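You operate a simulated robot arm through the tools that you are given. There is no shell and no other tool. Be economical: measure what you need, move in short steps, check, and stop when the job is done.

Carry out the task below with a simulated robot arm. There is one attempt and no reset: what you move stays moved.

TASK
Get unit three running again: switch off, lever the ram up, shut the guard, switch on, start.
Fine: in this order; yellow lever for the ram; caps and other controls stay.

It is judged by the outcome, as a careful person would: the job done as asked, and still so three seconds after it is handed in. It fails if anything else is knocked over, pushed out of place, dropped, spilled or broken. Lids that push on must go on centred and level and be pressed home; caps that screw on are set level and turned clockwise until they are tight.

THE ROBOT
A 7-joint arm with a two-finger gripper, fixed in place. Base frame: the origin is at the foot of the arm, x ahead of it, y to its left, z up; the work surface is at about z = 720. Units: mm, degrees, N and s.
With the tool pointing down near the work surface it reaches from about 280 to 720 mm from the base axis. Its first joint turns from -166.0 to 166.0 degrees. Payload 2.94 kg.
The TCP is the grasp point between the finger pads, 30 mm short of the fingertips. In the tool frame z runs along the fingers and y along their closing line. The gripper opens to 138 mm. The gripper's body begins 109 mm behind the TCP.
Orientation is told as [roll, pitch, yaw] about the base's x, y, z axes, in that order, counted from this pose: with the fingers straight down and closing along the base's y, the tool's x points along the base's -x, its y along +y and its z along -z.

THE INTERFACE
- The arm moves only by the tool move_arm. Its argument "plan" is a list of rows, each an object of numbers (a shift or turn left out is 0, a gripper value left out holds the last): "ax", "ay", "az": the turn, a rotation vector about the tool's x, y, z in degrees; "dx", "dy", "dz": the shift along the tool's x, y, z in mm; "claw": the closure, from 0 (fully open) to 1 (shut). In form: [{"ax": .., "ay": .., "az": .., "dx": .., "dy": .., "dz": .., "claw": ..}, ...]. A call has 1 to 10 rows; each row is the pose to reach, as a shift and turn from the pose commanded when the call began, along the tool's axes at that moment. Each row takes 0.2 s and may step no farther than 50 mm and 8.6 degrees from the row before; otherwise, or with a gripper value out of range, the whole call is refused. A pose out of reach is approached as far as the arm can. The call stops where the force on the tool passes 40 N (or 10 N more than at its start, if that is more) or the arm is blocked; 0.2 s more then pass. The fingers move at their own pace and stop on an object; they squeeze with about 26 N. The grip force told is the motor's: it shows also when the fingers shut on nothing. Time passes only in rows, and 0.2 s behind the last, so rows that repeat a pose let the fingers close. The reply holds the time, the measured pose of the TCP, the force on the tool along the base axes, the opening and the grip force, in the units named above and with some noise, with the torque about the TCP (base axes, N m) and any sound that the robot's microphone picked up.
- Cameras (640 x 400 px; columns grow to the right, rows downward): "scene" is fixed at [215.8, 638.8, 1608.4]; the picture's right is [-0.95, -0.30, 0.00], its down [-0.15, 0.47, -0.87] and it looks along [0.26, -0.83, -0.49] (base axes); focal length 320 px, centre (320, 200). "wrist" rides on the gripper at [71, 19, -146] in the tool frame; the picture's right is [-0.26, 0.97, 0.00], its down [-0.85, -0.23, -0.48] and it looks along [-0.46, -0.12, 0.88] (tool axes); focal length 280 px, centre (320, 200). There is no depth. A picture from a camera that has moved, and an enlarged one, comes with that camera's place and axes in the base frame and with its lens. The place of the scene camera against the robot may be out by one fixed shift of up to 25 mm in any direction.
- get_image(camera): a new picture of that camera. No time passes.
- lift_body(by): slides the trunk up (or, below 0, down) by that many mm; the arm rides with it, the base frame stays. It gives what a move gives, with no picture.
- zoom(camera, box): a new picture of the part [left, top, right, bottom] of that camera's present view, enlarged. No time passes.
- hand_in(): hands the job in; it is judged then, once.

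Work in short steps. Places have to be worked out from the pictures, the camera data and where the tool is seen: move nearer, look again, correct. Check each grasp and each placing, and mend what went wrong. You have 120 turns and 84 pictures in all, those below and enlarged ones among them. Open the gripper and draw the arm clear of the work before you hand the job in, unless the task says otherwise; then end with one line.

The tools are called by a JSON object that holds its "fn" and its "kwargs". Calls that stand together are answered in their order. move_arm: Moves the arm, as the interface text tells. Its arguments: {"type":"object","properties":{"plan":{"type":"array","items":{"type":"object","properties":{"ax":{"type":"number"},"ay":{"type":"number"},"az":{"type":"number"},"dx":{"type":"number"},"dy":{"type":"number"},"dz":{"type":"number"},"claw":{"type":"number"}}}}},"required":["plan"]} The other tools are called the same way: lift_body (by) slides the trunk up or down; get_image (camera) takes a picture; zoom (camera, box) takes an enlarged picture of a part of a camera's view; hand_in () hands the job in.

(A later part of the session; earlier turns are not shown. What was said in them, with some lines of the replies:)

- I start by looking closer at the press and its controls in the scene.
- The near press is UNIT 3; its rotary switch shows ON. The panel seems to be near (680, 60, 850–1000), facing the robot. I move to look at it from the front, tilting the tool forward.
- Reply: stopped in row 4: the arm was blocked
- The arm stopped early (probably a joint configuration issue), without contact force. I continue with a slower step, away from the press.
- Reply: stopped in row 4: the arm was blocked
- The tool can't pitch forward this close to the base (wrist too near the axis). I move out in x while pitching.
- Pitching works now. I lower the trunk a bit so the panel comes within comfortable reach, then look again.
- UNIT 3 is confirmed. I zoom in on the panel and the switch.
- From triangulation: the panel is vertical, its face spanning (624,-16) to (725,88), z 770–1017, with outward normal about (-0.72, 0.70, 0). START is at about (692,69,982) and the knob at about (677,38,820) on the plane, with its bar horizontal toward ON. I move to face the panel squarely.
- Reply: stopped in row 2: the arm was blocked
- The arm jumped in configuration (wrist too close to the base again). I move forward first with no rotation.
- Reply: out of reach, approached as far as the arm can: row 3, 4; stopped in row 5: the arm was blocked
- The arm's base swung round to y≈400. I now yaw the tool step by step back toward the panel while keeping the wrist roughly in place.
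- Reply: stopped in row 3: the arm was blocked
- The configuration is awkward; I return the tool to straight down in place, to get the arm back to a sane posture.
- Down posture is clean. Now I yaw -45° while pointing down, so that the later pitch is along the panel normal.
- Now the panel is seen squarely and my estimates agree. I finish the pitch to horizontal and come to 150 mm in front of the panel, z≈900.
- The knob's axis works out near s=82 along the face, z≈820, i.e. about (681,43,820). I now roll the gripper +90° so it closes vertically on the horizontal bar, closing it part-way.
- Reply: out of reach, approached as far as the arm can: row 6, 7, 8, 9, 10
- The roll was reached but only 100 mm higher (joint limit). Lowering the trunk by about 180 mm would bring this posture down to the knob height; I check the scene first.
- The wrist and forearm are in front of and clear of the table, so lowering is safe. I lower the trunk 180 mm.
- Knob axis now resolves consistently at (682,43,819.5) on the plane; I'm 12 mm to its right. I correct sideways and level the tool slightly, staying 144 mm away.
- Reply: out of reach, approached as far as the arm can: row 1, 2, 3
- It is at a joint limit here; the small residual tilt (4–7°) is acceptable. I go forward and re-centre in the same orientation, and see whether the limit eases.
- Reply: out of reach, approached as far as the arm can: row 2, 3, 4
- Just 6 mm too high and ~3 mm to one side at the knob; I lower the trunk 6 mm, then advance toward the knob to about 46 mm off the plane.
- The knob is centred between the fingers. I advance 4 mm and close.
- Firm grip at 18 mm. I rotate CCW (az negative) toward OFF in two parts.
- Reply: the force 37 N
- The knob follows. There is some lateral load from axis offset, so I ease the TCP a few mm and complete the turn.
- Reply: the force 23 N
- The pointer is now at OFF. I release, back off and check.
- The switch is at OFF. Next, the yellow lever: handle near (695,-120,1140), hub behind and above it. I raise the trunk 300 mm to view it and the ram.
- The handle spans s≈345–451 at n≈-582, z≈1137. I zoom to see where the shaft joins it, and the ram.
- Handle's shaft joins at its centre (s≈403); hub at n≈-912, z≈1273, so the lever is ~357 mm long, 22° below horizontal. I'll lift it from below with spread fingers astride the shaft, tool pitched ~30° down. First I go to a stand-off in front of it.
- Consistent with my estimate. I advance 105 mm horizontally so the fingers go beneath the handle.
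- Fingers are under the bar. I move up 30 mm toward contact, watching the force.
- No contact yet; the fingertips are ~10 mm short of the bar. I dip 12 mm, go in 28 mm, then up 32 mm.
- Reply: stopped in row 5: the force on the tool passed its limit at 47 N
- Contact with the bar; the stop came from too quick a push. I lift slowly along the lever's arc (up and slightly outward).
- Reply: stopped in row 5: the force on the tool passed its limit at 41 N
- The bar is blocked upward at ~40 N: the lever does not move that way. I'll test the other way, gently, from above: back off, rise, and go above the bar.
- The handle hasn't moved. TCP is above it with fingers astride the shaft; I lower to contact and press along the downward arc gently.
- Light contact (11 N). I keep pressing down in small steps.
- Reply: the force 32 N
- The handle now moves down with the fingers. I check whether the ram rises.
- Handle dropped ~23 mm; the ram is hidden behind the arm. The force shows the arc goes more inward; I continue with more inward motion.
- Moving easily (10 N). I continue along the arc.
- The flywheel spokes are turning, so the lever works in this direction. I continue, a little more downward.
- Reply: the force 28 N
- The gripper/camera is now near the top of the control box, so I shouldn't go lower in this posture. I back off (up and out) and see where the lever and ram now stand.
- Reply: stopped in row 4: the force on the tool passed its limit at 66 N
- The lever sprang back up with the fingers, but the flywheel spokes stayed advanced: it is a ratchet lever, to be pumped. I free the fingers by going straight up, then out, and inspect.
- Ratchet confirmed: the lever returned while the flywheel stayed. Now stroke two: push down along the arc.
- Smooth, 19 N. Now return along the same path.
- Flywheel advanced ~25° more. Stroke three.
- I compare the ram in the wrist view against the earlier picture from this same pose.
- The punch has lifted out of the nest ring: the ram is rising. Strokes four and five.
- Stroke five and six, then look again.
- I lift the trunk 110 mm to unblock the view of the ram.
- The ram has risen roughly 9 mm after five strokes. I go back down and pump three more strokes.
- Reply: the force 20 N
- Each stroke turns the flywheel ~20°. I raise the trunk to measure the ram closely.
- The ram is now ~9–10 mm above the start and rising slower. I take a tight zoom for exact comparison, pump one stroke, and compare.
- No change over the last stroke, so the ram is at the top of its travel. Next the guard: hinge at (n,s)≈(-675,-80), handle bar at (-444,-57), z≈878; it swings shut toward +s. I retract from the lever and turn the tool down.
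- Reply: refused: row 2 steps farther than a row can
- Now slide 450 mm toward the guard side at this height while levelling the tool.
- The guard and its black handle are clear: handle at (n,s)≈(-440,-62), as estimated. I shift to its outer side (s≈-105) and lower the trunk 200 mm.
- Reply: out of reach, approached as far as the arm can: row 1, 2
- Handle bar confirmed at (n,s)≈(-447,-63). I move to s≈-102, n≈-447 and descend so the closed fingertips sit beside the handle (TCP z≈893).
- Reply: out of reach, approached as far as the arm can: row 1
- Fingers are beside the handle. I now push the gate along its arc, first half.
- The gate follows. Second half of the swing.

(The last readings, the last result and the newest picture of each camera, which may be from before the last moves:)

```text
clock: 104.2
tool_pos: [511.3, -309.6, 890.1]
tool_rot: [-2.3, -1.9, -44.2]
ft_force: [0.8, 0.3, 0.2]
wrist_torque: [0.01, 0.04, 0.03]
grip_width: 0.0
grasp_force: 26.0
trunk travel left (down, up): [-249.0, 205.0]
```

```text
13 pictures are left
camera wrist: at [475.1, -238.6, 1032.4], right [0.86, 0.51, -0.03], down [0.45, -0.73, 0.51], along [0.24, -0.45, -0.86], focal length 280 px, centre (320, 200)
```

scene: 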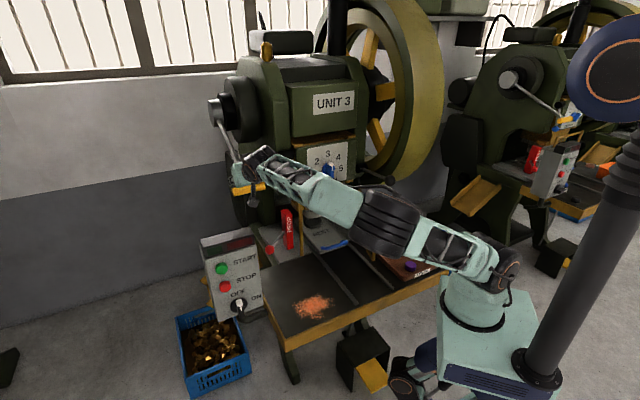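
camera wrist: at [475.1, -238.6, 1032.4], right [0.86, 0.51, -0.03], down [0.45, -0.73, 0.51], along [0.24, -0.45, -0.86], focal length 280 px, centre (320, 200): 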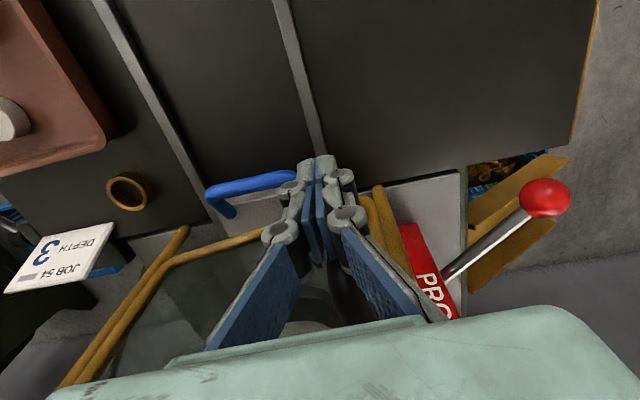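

Gate is nearly shut. I push further inward in small steps until it seats.

{"fn": "move_arm", "kwargs": {"plan": [{"dx": -6, "dy": 2}, {"dx": -12, "dy": 4}, {"dx": -18, "dy": 6}, {"dx": -24, "dy": 8}, {"dx": -30, "dy": 9}, {"dx": -36, "dy": 10}, {"dx": -42, "dy": 10}, {"dx": -48, "dy": 10}, {"dx": -54, "dy": 10}, {"dx": -60, "dy": 10}]}}

{"fn": "get_image", "kwargs": {"camera": "wrist"}}

```text
clock: 105.9
tool_pos: [542.4, -326.5, 889.8]
tool_rot: [-2.7, -0.3, -44.0]
ft_force: [-10.1, 8.7, 5.3]
wrist_torque: [0.19, 0.16, 0.1]
grip_width: 0.0
grasp_force: 25.9
trunk travel left (down, up): [-249.0, 205.0]
stopped in row 8: the force on the tool passed its limit at 45 N (the readings are from after the stop); the commanded pose is now the measured one
```

```text
12 pictures are left
camera wrist: at [508.5, -258.0, 1033.5], right [0.86, 0.51, -0.04], down [0.46, -0.74, 0.49], along [0.22, -0.44, -0.87], focal length 280 px, centre (320, 200)
```

wrist: 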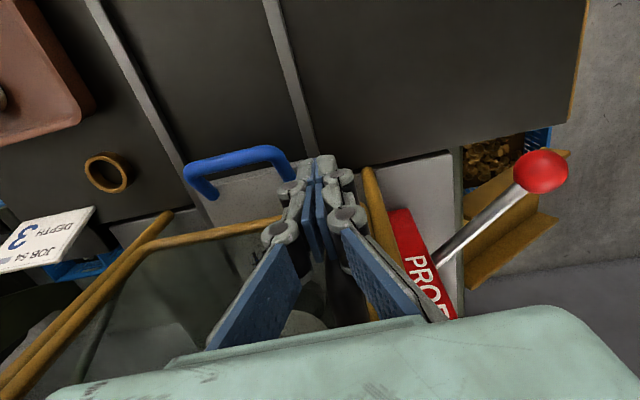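

The gate hit its stop (45 N). I back off, rise, and check in the scene.

{"fn": "move_arm", "kwargs": {"plan": [{"dx": 30}, {"dx": 70}, {"dx": 115}, {"dx": 160}, {"dx": 160, "dz": -45}, {"dx": 160, "dz": -90}, {"dx": 160, "dz": -135}, {"dx": 160, "dz": -180}, {"dx": 160, "dz": -210}, {"dx": 160, "dz": -210}]}}

{"fn": "zoom", "kwargs": {"camera": "scene", "box": [190, 140, 440, 300]}}

```text
clock: 108.1
tool_pos: [432.9, -209.6, 1099.3]
tool_rot: [-2.6, -0.6, -44.2]
ft_force: [0.6, 0.1, -0.5]
wrist_torque: [0.04, 0.02, -0.01]
grip_width: 0.2
grasp_force: 25.9
trunk travel left (down, up): [-249.0, 205.0]
```

```text
2.50 times, centred on (315, 220) of scene
camera zoom: at [215.8, 638.8, 1608.4], right [-0.95, -0.3, 0.0], down [-0.15, 0.47, -0.87], along [0.26, -0.83, -0.49], focal length 800 px, centre (332, 150)
```

zoom: 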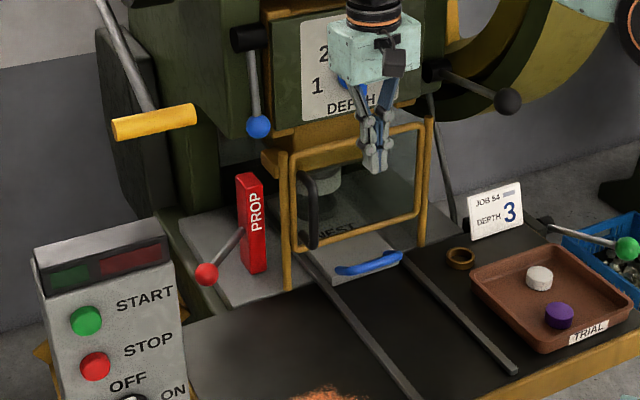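

Guard is shut and the ram is up. Now back to the panel: travel out and around, staying clear, with tool down.

{"fn": "move_arm", "kwargs": {"plan": [{"dx": 34, "dy": 25}, {"dx": 68, "dy": 50}, {"dx": 102, "dy": 75}, {"dx": 137, "dy": 100}, {"dx": 171, "dy": 125}, {"dx": 206, "dy": 149}, {"dx": 232, "dy": 189}, {"dx": 258, "dy": 229}, {"dx": 284, "dy": 270}, {"dx": 310, "dy": 310, "claw": 0.5}]}}

{"fn": "move_arm", "kwargs": {"plan": [{"dx": 26, "dy": 40}, {"dx": 53, "dy": 80}, {"dx": 80, "dy": 121}, {"dx": 80, "dy": 121, "dz": 45}, {"dx": 80, "dy": 121, "dz": 90}, {"dx": 80, "dy": 121, "dz": 90}]}}

```text
clock: 110.3
tool_pos: [426.9, 229.0, 1080.5]
tool_rot: [-2.5, -0.4, -44.2]
ft_force: [-0.2, -0.8, 0.1]
wrist_torque: [0.02, -0.02, -0.01]
grip_width: 53.8
grasp_force: 0.1
trunk travel left (down, up): [-249.0, 205.0]
```

```text
clock: 111.7
tool_pos: [451.6, 366.7, 983.5]
tool_rot: [-2.5, -0.5, -44.2]
ft_force: [-0.6, 0.3, 0.6]
wrist_torque: [0.0, -0.03, 0.02]
grip_width: 69.2
grasp_force: 0.0
trunk travel left (down, up): [-249.0, 205.0]
```

{"fn": "move_arm", "kwargs": {"plan": [{"ay": -8, "dx": -22, "dz": -2}, {"ay": -16, "dx": -44, "dz": -6}, {"ay": -24, "dx": -66, "dz": -14}, {"ay": -32, "dx": -88, "dz": -20}, {"ay": -40, "dx": -110, "dz": -20}, {"ay": -48, "dx": -130, "dz": -20}, {"ay": -48, "dx": -130, "dz": -20}]}}

```text
clock: 113.3
tool_pos: [546.4, 277.1, 1006.1]
tool_rot: [-3.7, -48.5, -41.4]
ft_force: [0.6, 0.3, -0.1]
wrist_torque: [0.03, 0.0, 0.01]
grip_width: 69.0
grasp_force: 0.1
trunk travel left (down, up): [-249.0, 205.0]
```

Now level the tool and bring it in front of the knob's column at z≈1030, then lower the trunk 210 mm.

{"fn": "move_arm", "kwargs": {"plan": [{"dx": -17, "dy": -12.4, "dz": 14, "ax": -0.15, "ay": -6.9, "az": 0.4}, {"dx": -34, "dy": -24.7, "dz": 28, "ax": -0.3, "ay": -13.8, "az": 0.8}, {"dx": -51, "dy": -37, "dz": 42, "ax": -0.45, "ay": -20.7, "az": 1.2}, {"dx": -68, "dy": -49.4, "dz": 56, "ax": -0.6, "ay": -27.6, "az": 1.6}, {"dx": -85, "dy": -61.8, "dz": 70, "ax": -0.7, "ay": -34.5, "az": 2}, {"dx": -101.7, "dy": -74.1, "dz": 83.7, "ax": -0.87, "ay": -41.4, "az": 2.35}, {"dx": -101.7, "dy": -74.1, "dz": 83.7, "ax": -0.87, "ay": -41.4, "az": 2.35}]}}

{"fn": "lift_body", "kwargs": {"by": -210}}

{"fn": "get_image", "kwargs": {"camera": "wrist"}}

```text
clock: 114.9
tool_pos: [589.4, 134.1, 1030.3]
tool_rot: [-31.7, -89.9, -12.4]
ft_force: [0.7, -0.5, -0.9]
wrist_torque: [0.0, -0.01, 0.0]
grip_width: 68.9
grasp_force: 0.1
trunk travel left (down, up): [-249.0, 205.0]
```

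```text
clock: 117.2
tool_pos: [588.2, 134.1, 821.5]
tool_rot: [-15.4, -89.9, -28.8]
ft_force: [0.2, 0.1, -0.2]
wrist_torque: [0.0, -0.03, 0.0]
grip_width: 68.9
grasp_force: 0.0
trunk travel left (down, up): [-39.0, 415.0]
```

```text
10 pictures are left
camera wrist: at [497.6, 250.5, 749.4], right [0.67, 0.69, 0.26], down [-0.5, 0.17, 0.85], along [0.54, -0.7, 0.46], focal length 280 px, centre (320, 200)
```

wrist: 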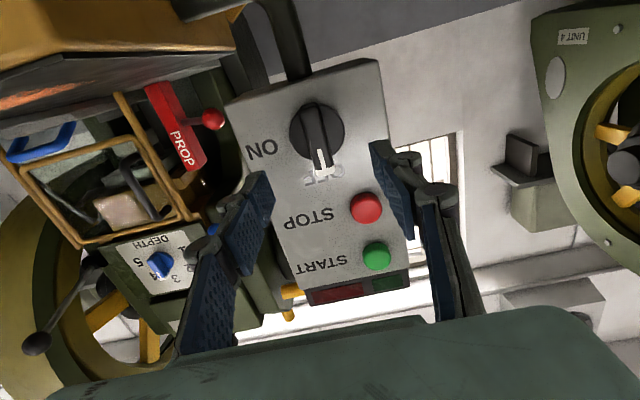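

Well aligned; the knob is ~3 mm lower and ~3 mm to the side. I advance 86 mm with these corrections and close on the bar.

{"fn": "move_arm", "kwargs": {"plan": [{"dx": 3, "dy": -3, "dz": 25}, {"dx": 3, "dy": -3, "dz": 50}, {"dx": 3, "dy": -3, "dz": 70}, {"dx": 3, "dy": -3, "dz": 86}, {"dx": 3, "dy": -3, "dz": 86, "claw": 1}, {"dx": 3, "dy": -3, "dz": 86, "claw": 1}, {"dx": 3, "dy": -3, "dz": 86, "claw": 1}, {"dx": 3, "dy": -3, "dz": 86, "claw": 1}]}}

{"fn": "get_image", "kwargs": {"camera": "wrist"}}

```text
clock: 119.0
tool_pos: [649.8, 72.1, 816.8]
tool_rot: [-17.4, -89.9, -26.5]
ft_force: [11.9, 1.7, 2.5]
wrist_torque: [0.11, 0.14, 0.2]
grip_width: 17.4
grasp_force: 43.0
trunk travel left (down, up): [-39.0, 415.0]
```

```text
9 pictures are left
camera wrist: at [557.7, 188.3, 746.5], right [0.67, 0.69, 0.26], down [-0.5, 0.16, 0.85], along [0.55, -0.7, 0.46], focal length 280 px, centre (320, 200)
```

wrist: 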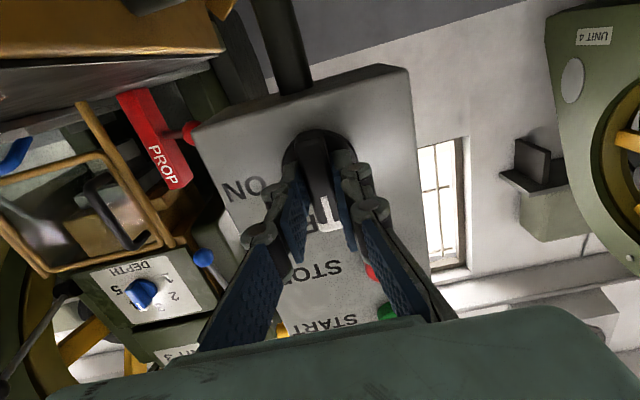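

Gripped. I rotate clockwise toward ON in two parts.

{"fn": "move_arm", "kwargs": {"plan": [{"az": 7}, {"az": 14}, {"az": 21}, {"az": 28, "dy": 1}, {"az": 35, "dx": -1, "dy": 1}, {"az": 42, "dx": -1, "dy": 2}, {"az": 42, "dx": -1, "dy": 2}]}}

```text
clock: 120.6
tool_pos: [650.4, 72.7, 817.1]
tool_rot: [89.7, -62.0, -134.0]
ft_force: [19.0, -2.0, 12.1]
wrist_torque: [-0.34, -0.31, 0.19]
grip_width: 17.6
grasp_force: 42.6
out of reach, approached as far as the arm can: row 5, 6, 7
trunk travel left (down, up): [-39.0, 415.0]
```

The wrist hits its roll limit with the level tool. I release and will push the bar's tip round to ON with the closed fingertips instead.

{"fn": "move_arm", "kwargs": {"plan": [{"claw": 0.6}, {"claw": 0.6}, {"claw": 0.6}, {"dz": -25}, {"dz": -50}, {"dz": -50, "az": -8}, {"dz": -50, "az": -16}, {"dz": -50, "az": -24}, {"dz": -50, "az": -28, "claw": 1}, {"dz": -50, "az": -28}]}}

{"fn": "get_image", "kwargs": {"camera": "wrist"}}

```text
clock: 122.8
tool_pos: [614.2, 109.5, 817.3]
tool_rot: [-40.1, -89.8, -4.0]
ft_force: [-0.4, -0.7, 0.4]
wrist_torque: [0.04, -0.03, 0.04]
grip_width: 0.0
grasp_force: 25.0
trunk travel left (down, up): [-39.0, 415.0]
```

```text
8 pictures are left
camera wrist: at [522.6, 224.7, 747.4], right [0.67, 0.69, 0.26], down [-0.5, 0.17, 0.85], along [0.55, -0.7, 0.46], focal length 280 px, centre (320, 200)
```

wrist: 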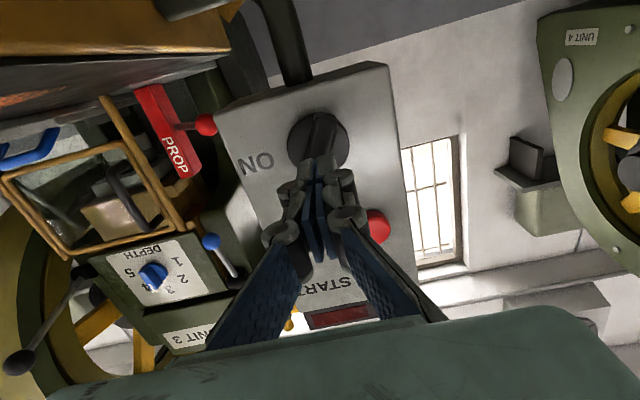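

Tool is level, on the knob axis. I place the closed fingertips left of the bar's top end, advance, and sweep it clockwise along its arc to ON.

{"fn": "move_arm", "kwargs": {"plan": [{"dx": -23, "dy": 40}, {"dx": -23, "dy": 40, "dz": 25}, {"dx": -23, "dy": 40, "dz": 50}, {"dx": -23, "dy": 21, "dz": 50}, {"dx": -28.9, "dy": 12.2, "dz": 50}, {"dx": -31.4, "dy": 2, "dz": 50}, {"dx": -30.2, "dy": -8.5, "dz": 50}, {"dx": -27, "dy": -15.8, "dz": 50}, {"dx": -22, "dy": -22, "dz": 50}, {"dx": -18, "dy": -24.4, "dz": 50}]}}

{"fn": "get_image", "kwargs": {"camera": "wrist"}}

```text
clock: 125.0
tool_pos: [631.4, 56.5, 838.2]
tool_rot: [137.9, -89.8, 178.0]
ft_force: [4.8, 2.4, 12.0]
wrist_torque: [0.0, -0.17, 0.05]
grip_width: 5.8
grasp_force: 28.2
trunk travel left (down, up): [-39.0, 415.0]
```

```text
7 pictures are left
camera wrist: at [541.8, 172.7, 767.6], right [0.67, 0.69, 0.26], down [-0.5, 0.17, 0.85], along [0.54, -0.7, 0.46], focal length 280 px, centre (320, 200)
```

wrist: 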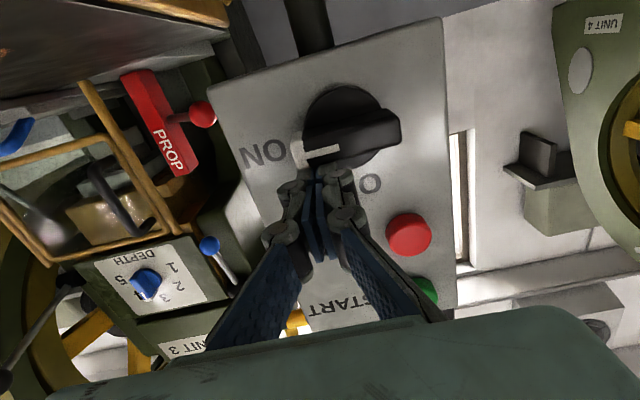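

The pointer is at ON, bar parallel to the panel's edge. I nudge 4 mm more, then lift off and retreat.

{"fn": "move_arm", "kwargs": {"plan": [{"dx": 2}, {"dx": 4}, {"dx": 4}, {"dx": -15}, {"dx": -15, "dz": -30}, {"dx": -15, "dz": -60}, {"dx": -40, "dz": -60}, {"dx": -40, "dz": -60}]}}

{"fn": "zoom", "kwargs": {"camera": "scene", "box": [190, 220, 280, 325]}}

```text
clock: 126.8
tool_pos: [589.4, 97.6, 875.6]
tool_rot: [-19.2, -89.8, -25.2]
ft_force: [-0.5, -0.2, 0.1]
wrist_torque: [0.0, -0.01, 0.0]
grip_width: 0.1
grasp_force: 27.9
trunk travel left (down, up): [-39.0, 415.0]
```

```text
3.81 times, centred on (235, 272) of scene
camera zoom: at [215.8, 638.8, 1608.4], right [-0.95, -0.3, 0.0], down [-0.15, 0.47, -0.87], along [0.26, -0.83, -0.49], focal length 1219 px, centre (644, -76)
```

zoom: 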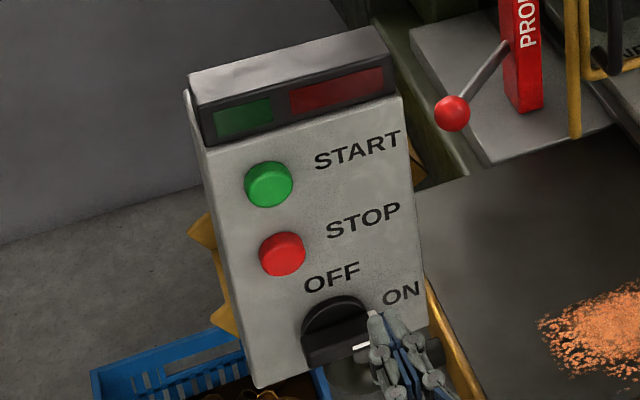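

Switch is ON. I move up to the START button (s≈534, z≈982), staying ~60 mm clear, and check aim.

{"fn": "move_arm", "kwargs": {"plan": [{"dx": -35, "dy": 18}, {"dx": -70, "dy": 36}, {"dx": -106, "dy": 53}, {"dx": -106, "dy": 53, "dz": 25}, {"dx": -106, "dy": 53, "dz": 25}]}}

{"fn": "get_image", "kwargs": {"camera": "wrist"}}

```text
clock: 128.0
tool_pos: [644.6, 119.2, 981.7]
tool_rot: [-20.1, -89.8, -24.2]
ft_force: [-0.3, -0.6, 0.4]
wrist_torque: [0.02, 0.01, 0.0]
grip_width: 0.1
grasp_force: 28.2
trunk travel left (down, up): [-39.0, 415.0]
```

```text
5 pictures are left
camera wrist: at [553.6, 234.3, 910.7], right [0.67, 0.69, 0.26], down [-0.5, 0.17, 0.85], along [0.54, -0.7, 0.46], focal length 280 px, centre (320, 200)
```

wrist: 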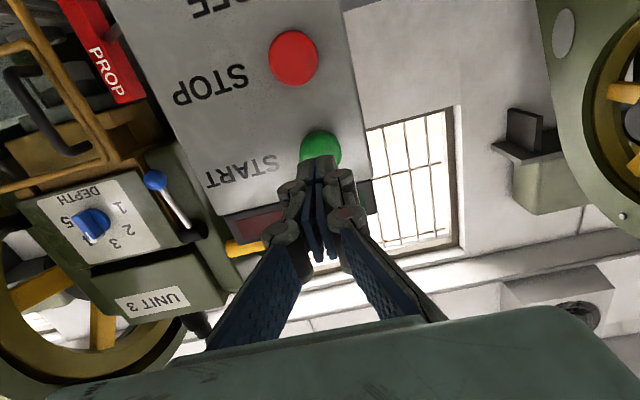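

Aim is right on the button. I press in small steps, then hold briefly.

{"fn": "move_arm", "kwargs": {"plan": [{"dz": 20}, {"dz": 34}, {"dz": 38}, {"dz": 41}, {"dz": 44}, {"dz": 47}, {"dz": 50}, {"dz": 52}, {"dz": 54}]}}

{"fn": "get_image", "kwargs": {"camera": "wrist"}}

```text
clock: 129.7
tool_pos: [678.0, 90.1, 982.1]
tool_rot: [11.5, -89.7, -55.4]
ft_force: [-18.4, 10.9, 2.0]
wrist_torque: [0.03, -0.13, -0.14]
grip_width: 5.9
grasp_force: 28.4
trunk travel left (down, up): [-39.0, 415.0]
heard: click
stopped in row 8: the force on the tool passed its limit at 42 N (the readings are from after the stop); the commanded pose is now the measured one
```

```text
4 pictures are left
camera wrist: at [585.8, 205.6, 911.0], right [0.67, 0.69, 0.26], down [-0.5, 0.16, 0.85], along [0.55, -0.7, 0.46], focal length 280 px, centre (320, 200)
```

wrist: 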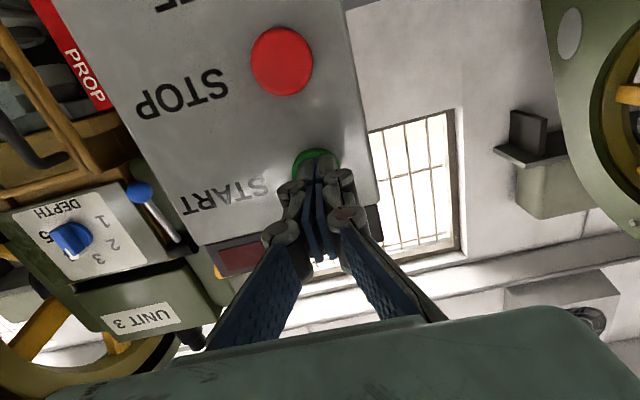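

A click was heard: the button went in. I back off and check the lamps and machine.

{"fn": "move_arm", "kwargs": {"plan": [{"dz": -30}, {"dz": -70}, {"dz": -110}, {"dz": -150}, {"dz": -150, "claw": 0.5}, {"dz": -150}, {"dz": -150}]}}

{"fn": "zoom", "kwargs": {"camera": "scene", "box": [190, 80, 440, 330]}}

```text
clock: 131.3
tool_pos: [569.6, 191.0, 980.8]
tool_rot: [-12.4, -89.6, -31.6]
ft_force: [-0.7, 0.4, 0.2]
wrist_torque: [-0.03, -0.02, 0.01]
grip_width: 68.9
grasp_force: 0.1
trunk travel left (down, up): [-39.0, 415.0]
```

```text
1.60 times, centred on (315, 205) of scene
camera zoom: at [215.8, 638.8, 1608.4], right [-0.95, -0.3, 0.0], down [-0.15, 0.47, -0.87], along [0.26, -0.83, -0.49], focal length 512 px, centre (328, 192)
```

zoom: 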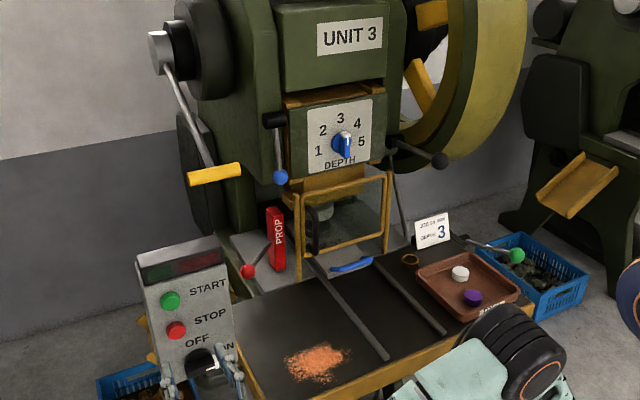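

I check the lamps closely.

{"fn": "zoom", "kwargs": {"camera": "scene", "box": [195, 225, 275, 325]}}

```text
4.00 times, centred on (235, 275) of scene
camera zoom: at [215.8, 638.8, 1608.4], right [-0.95, -0.3, 0.0], down [-0.15, 0.47, -0.87], along [0.26, -0.83, -0.49], focal length 1280 px, centre (660, -100)
```

zoom: 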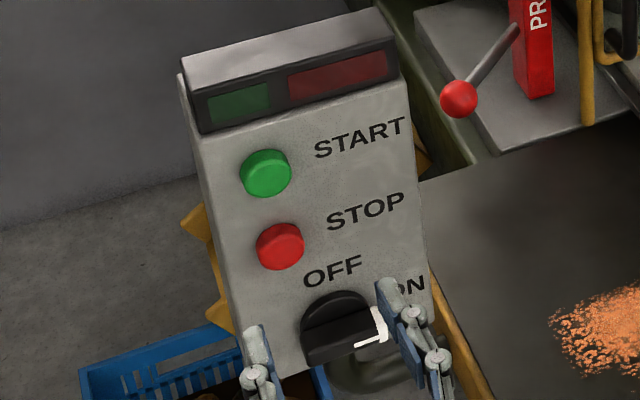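

The lamps look unlit; I let some time pass while withdrawing and see whether the flywheel turns.

{"fn": "move_arm", "kwargs": {"plan": [{"dz": -20}, {"dz": -40}, {"dz": -40}, {"dz": -40}, {"dz": -40}, {"dz": -40}, {"dz": -40}]}}

{"fn": "zoom", "kwargs": {"camera": "scene", "box": [190, 80, 440, 330]}}

```text
clock: 132.9
tool_pos: [542.8, 217.6, 980.0]
tool_rot: [-13.2, -89.7, -30.9]
ft_force: [0.2, -0.4, 0.0]
wrist_torque: [0.02, -0.02, 0.01]
grip_width: 68.9
grasp_force: 0.0
trunk travel left (down, up): [-39.0, 415.0]
```

```text
1.60 times, centred on (315, 205) of scene
camera zoom: at [215.8, 638.8, 1608.4], right [-0.95, -0.3, 0.0], down [-0.15, 0.47, -0.87], along [0.26, -0.83, -0.49], focal length 512 px, centre (328, 192)
```

zoom: 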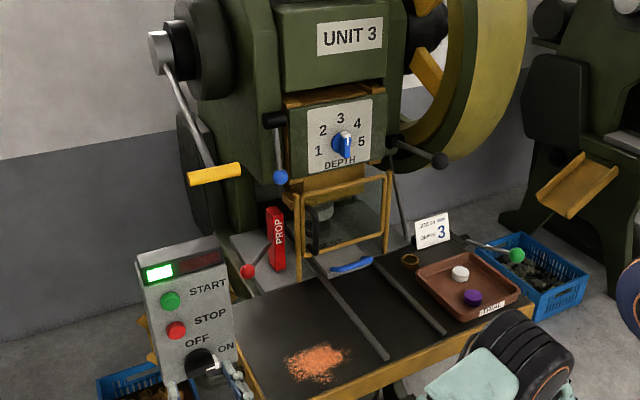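

The green lamp is lit and the flywheel is turning: unit three is running. The gripper is open and well clear of the panel, so I hand in.

{"fn": "hand_in", "kwargs": {}}

```text
The job is handed in.
```

Unit three is running again: I switched it off, levered the ram up with the yellow lever, shut the guard, switched it on and pressed START. The green lamp is lit and the flywheel is turning; the caps and other controls were not touched.
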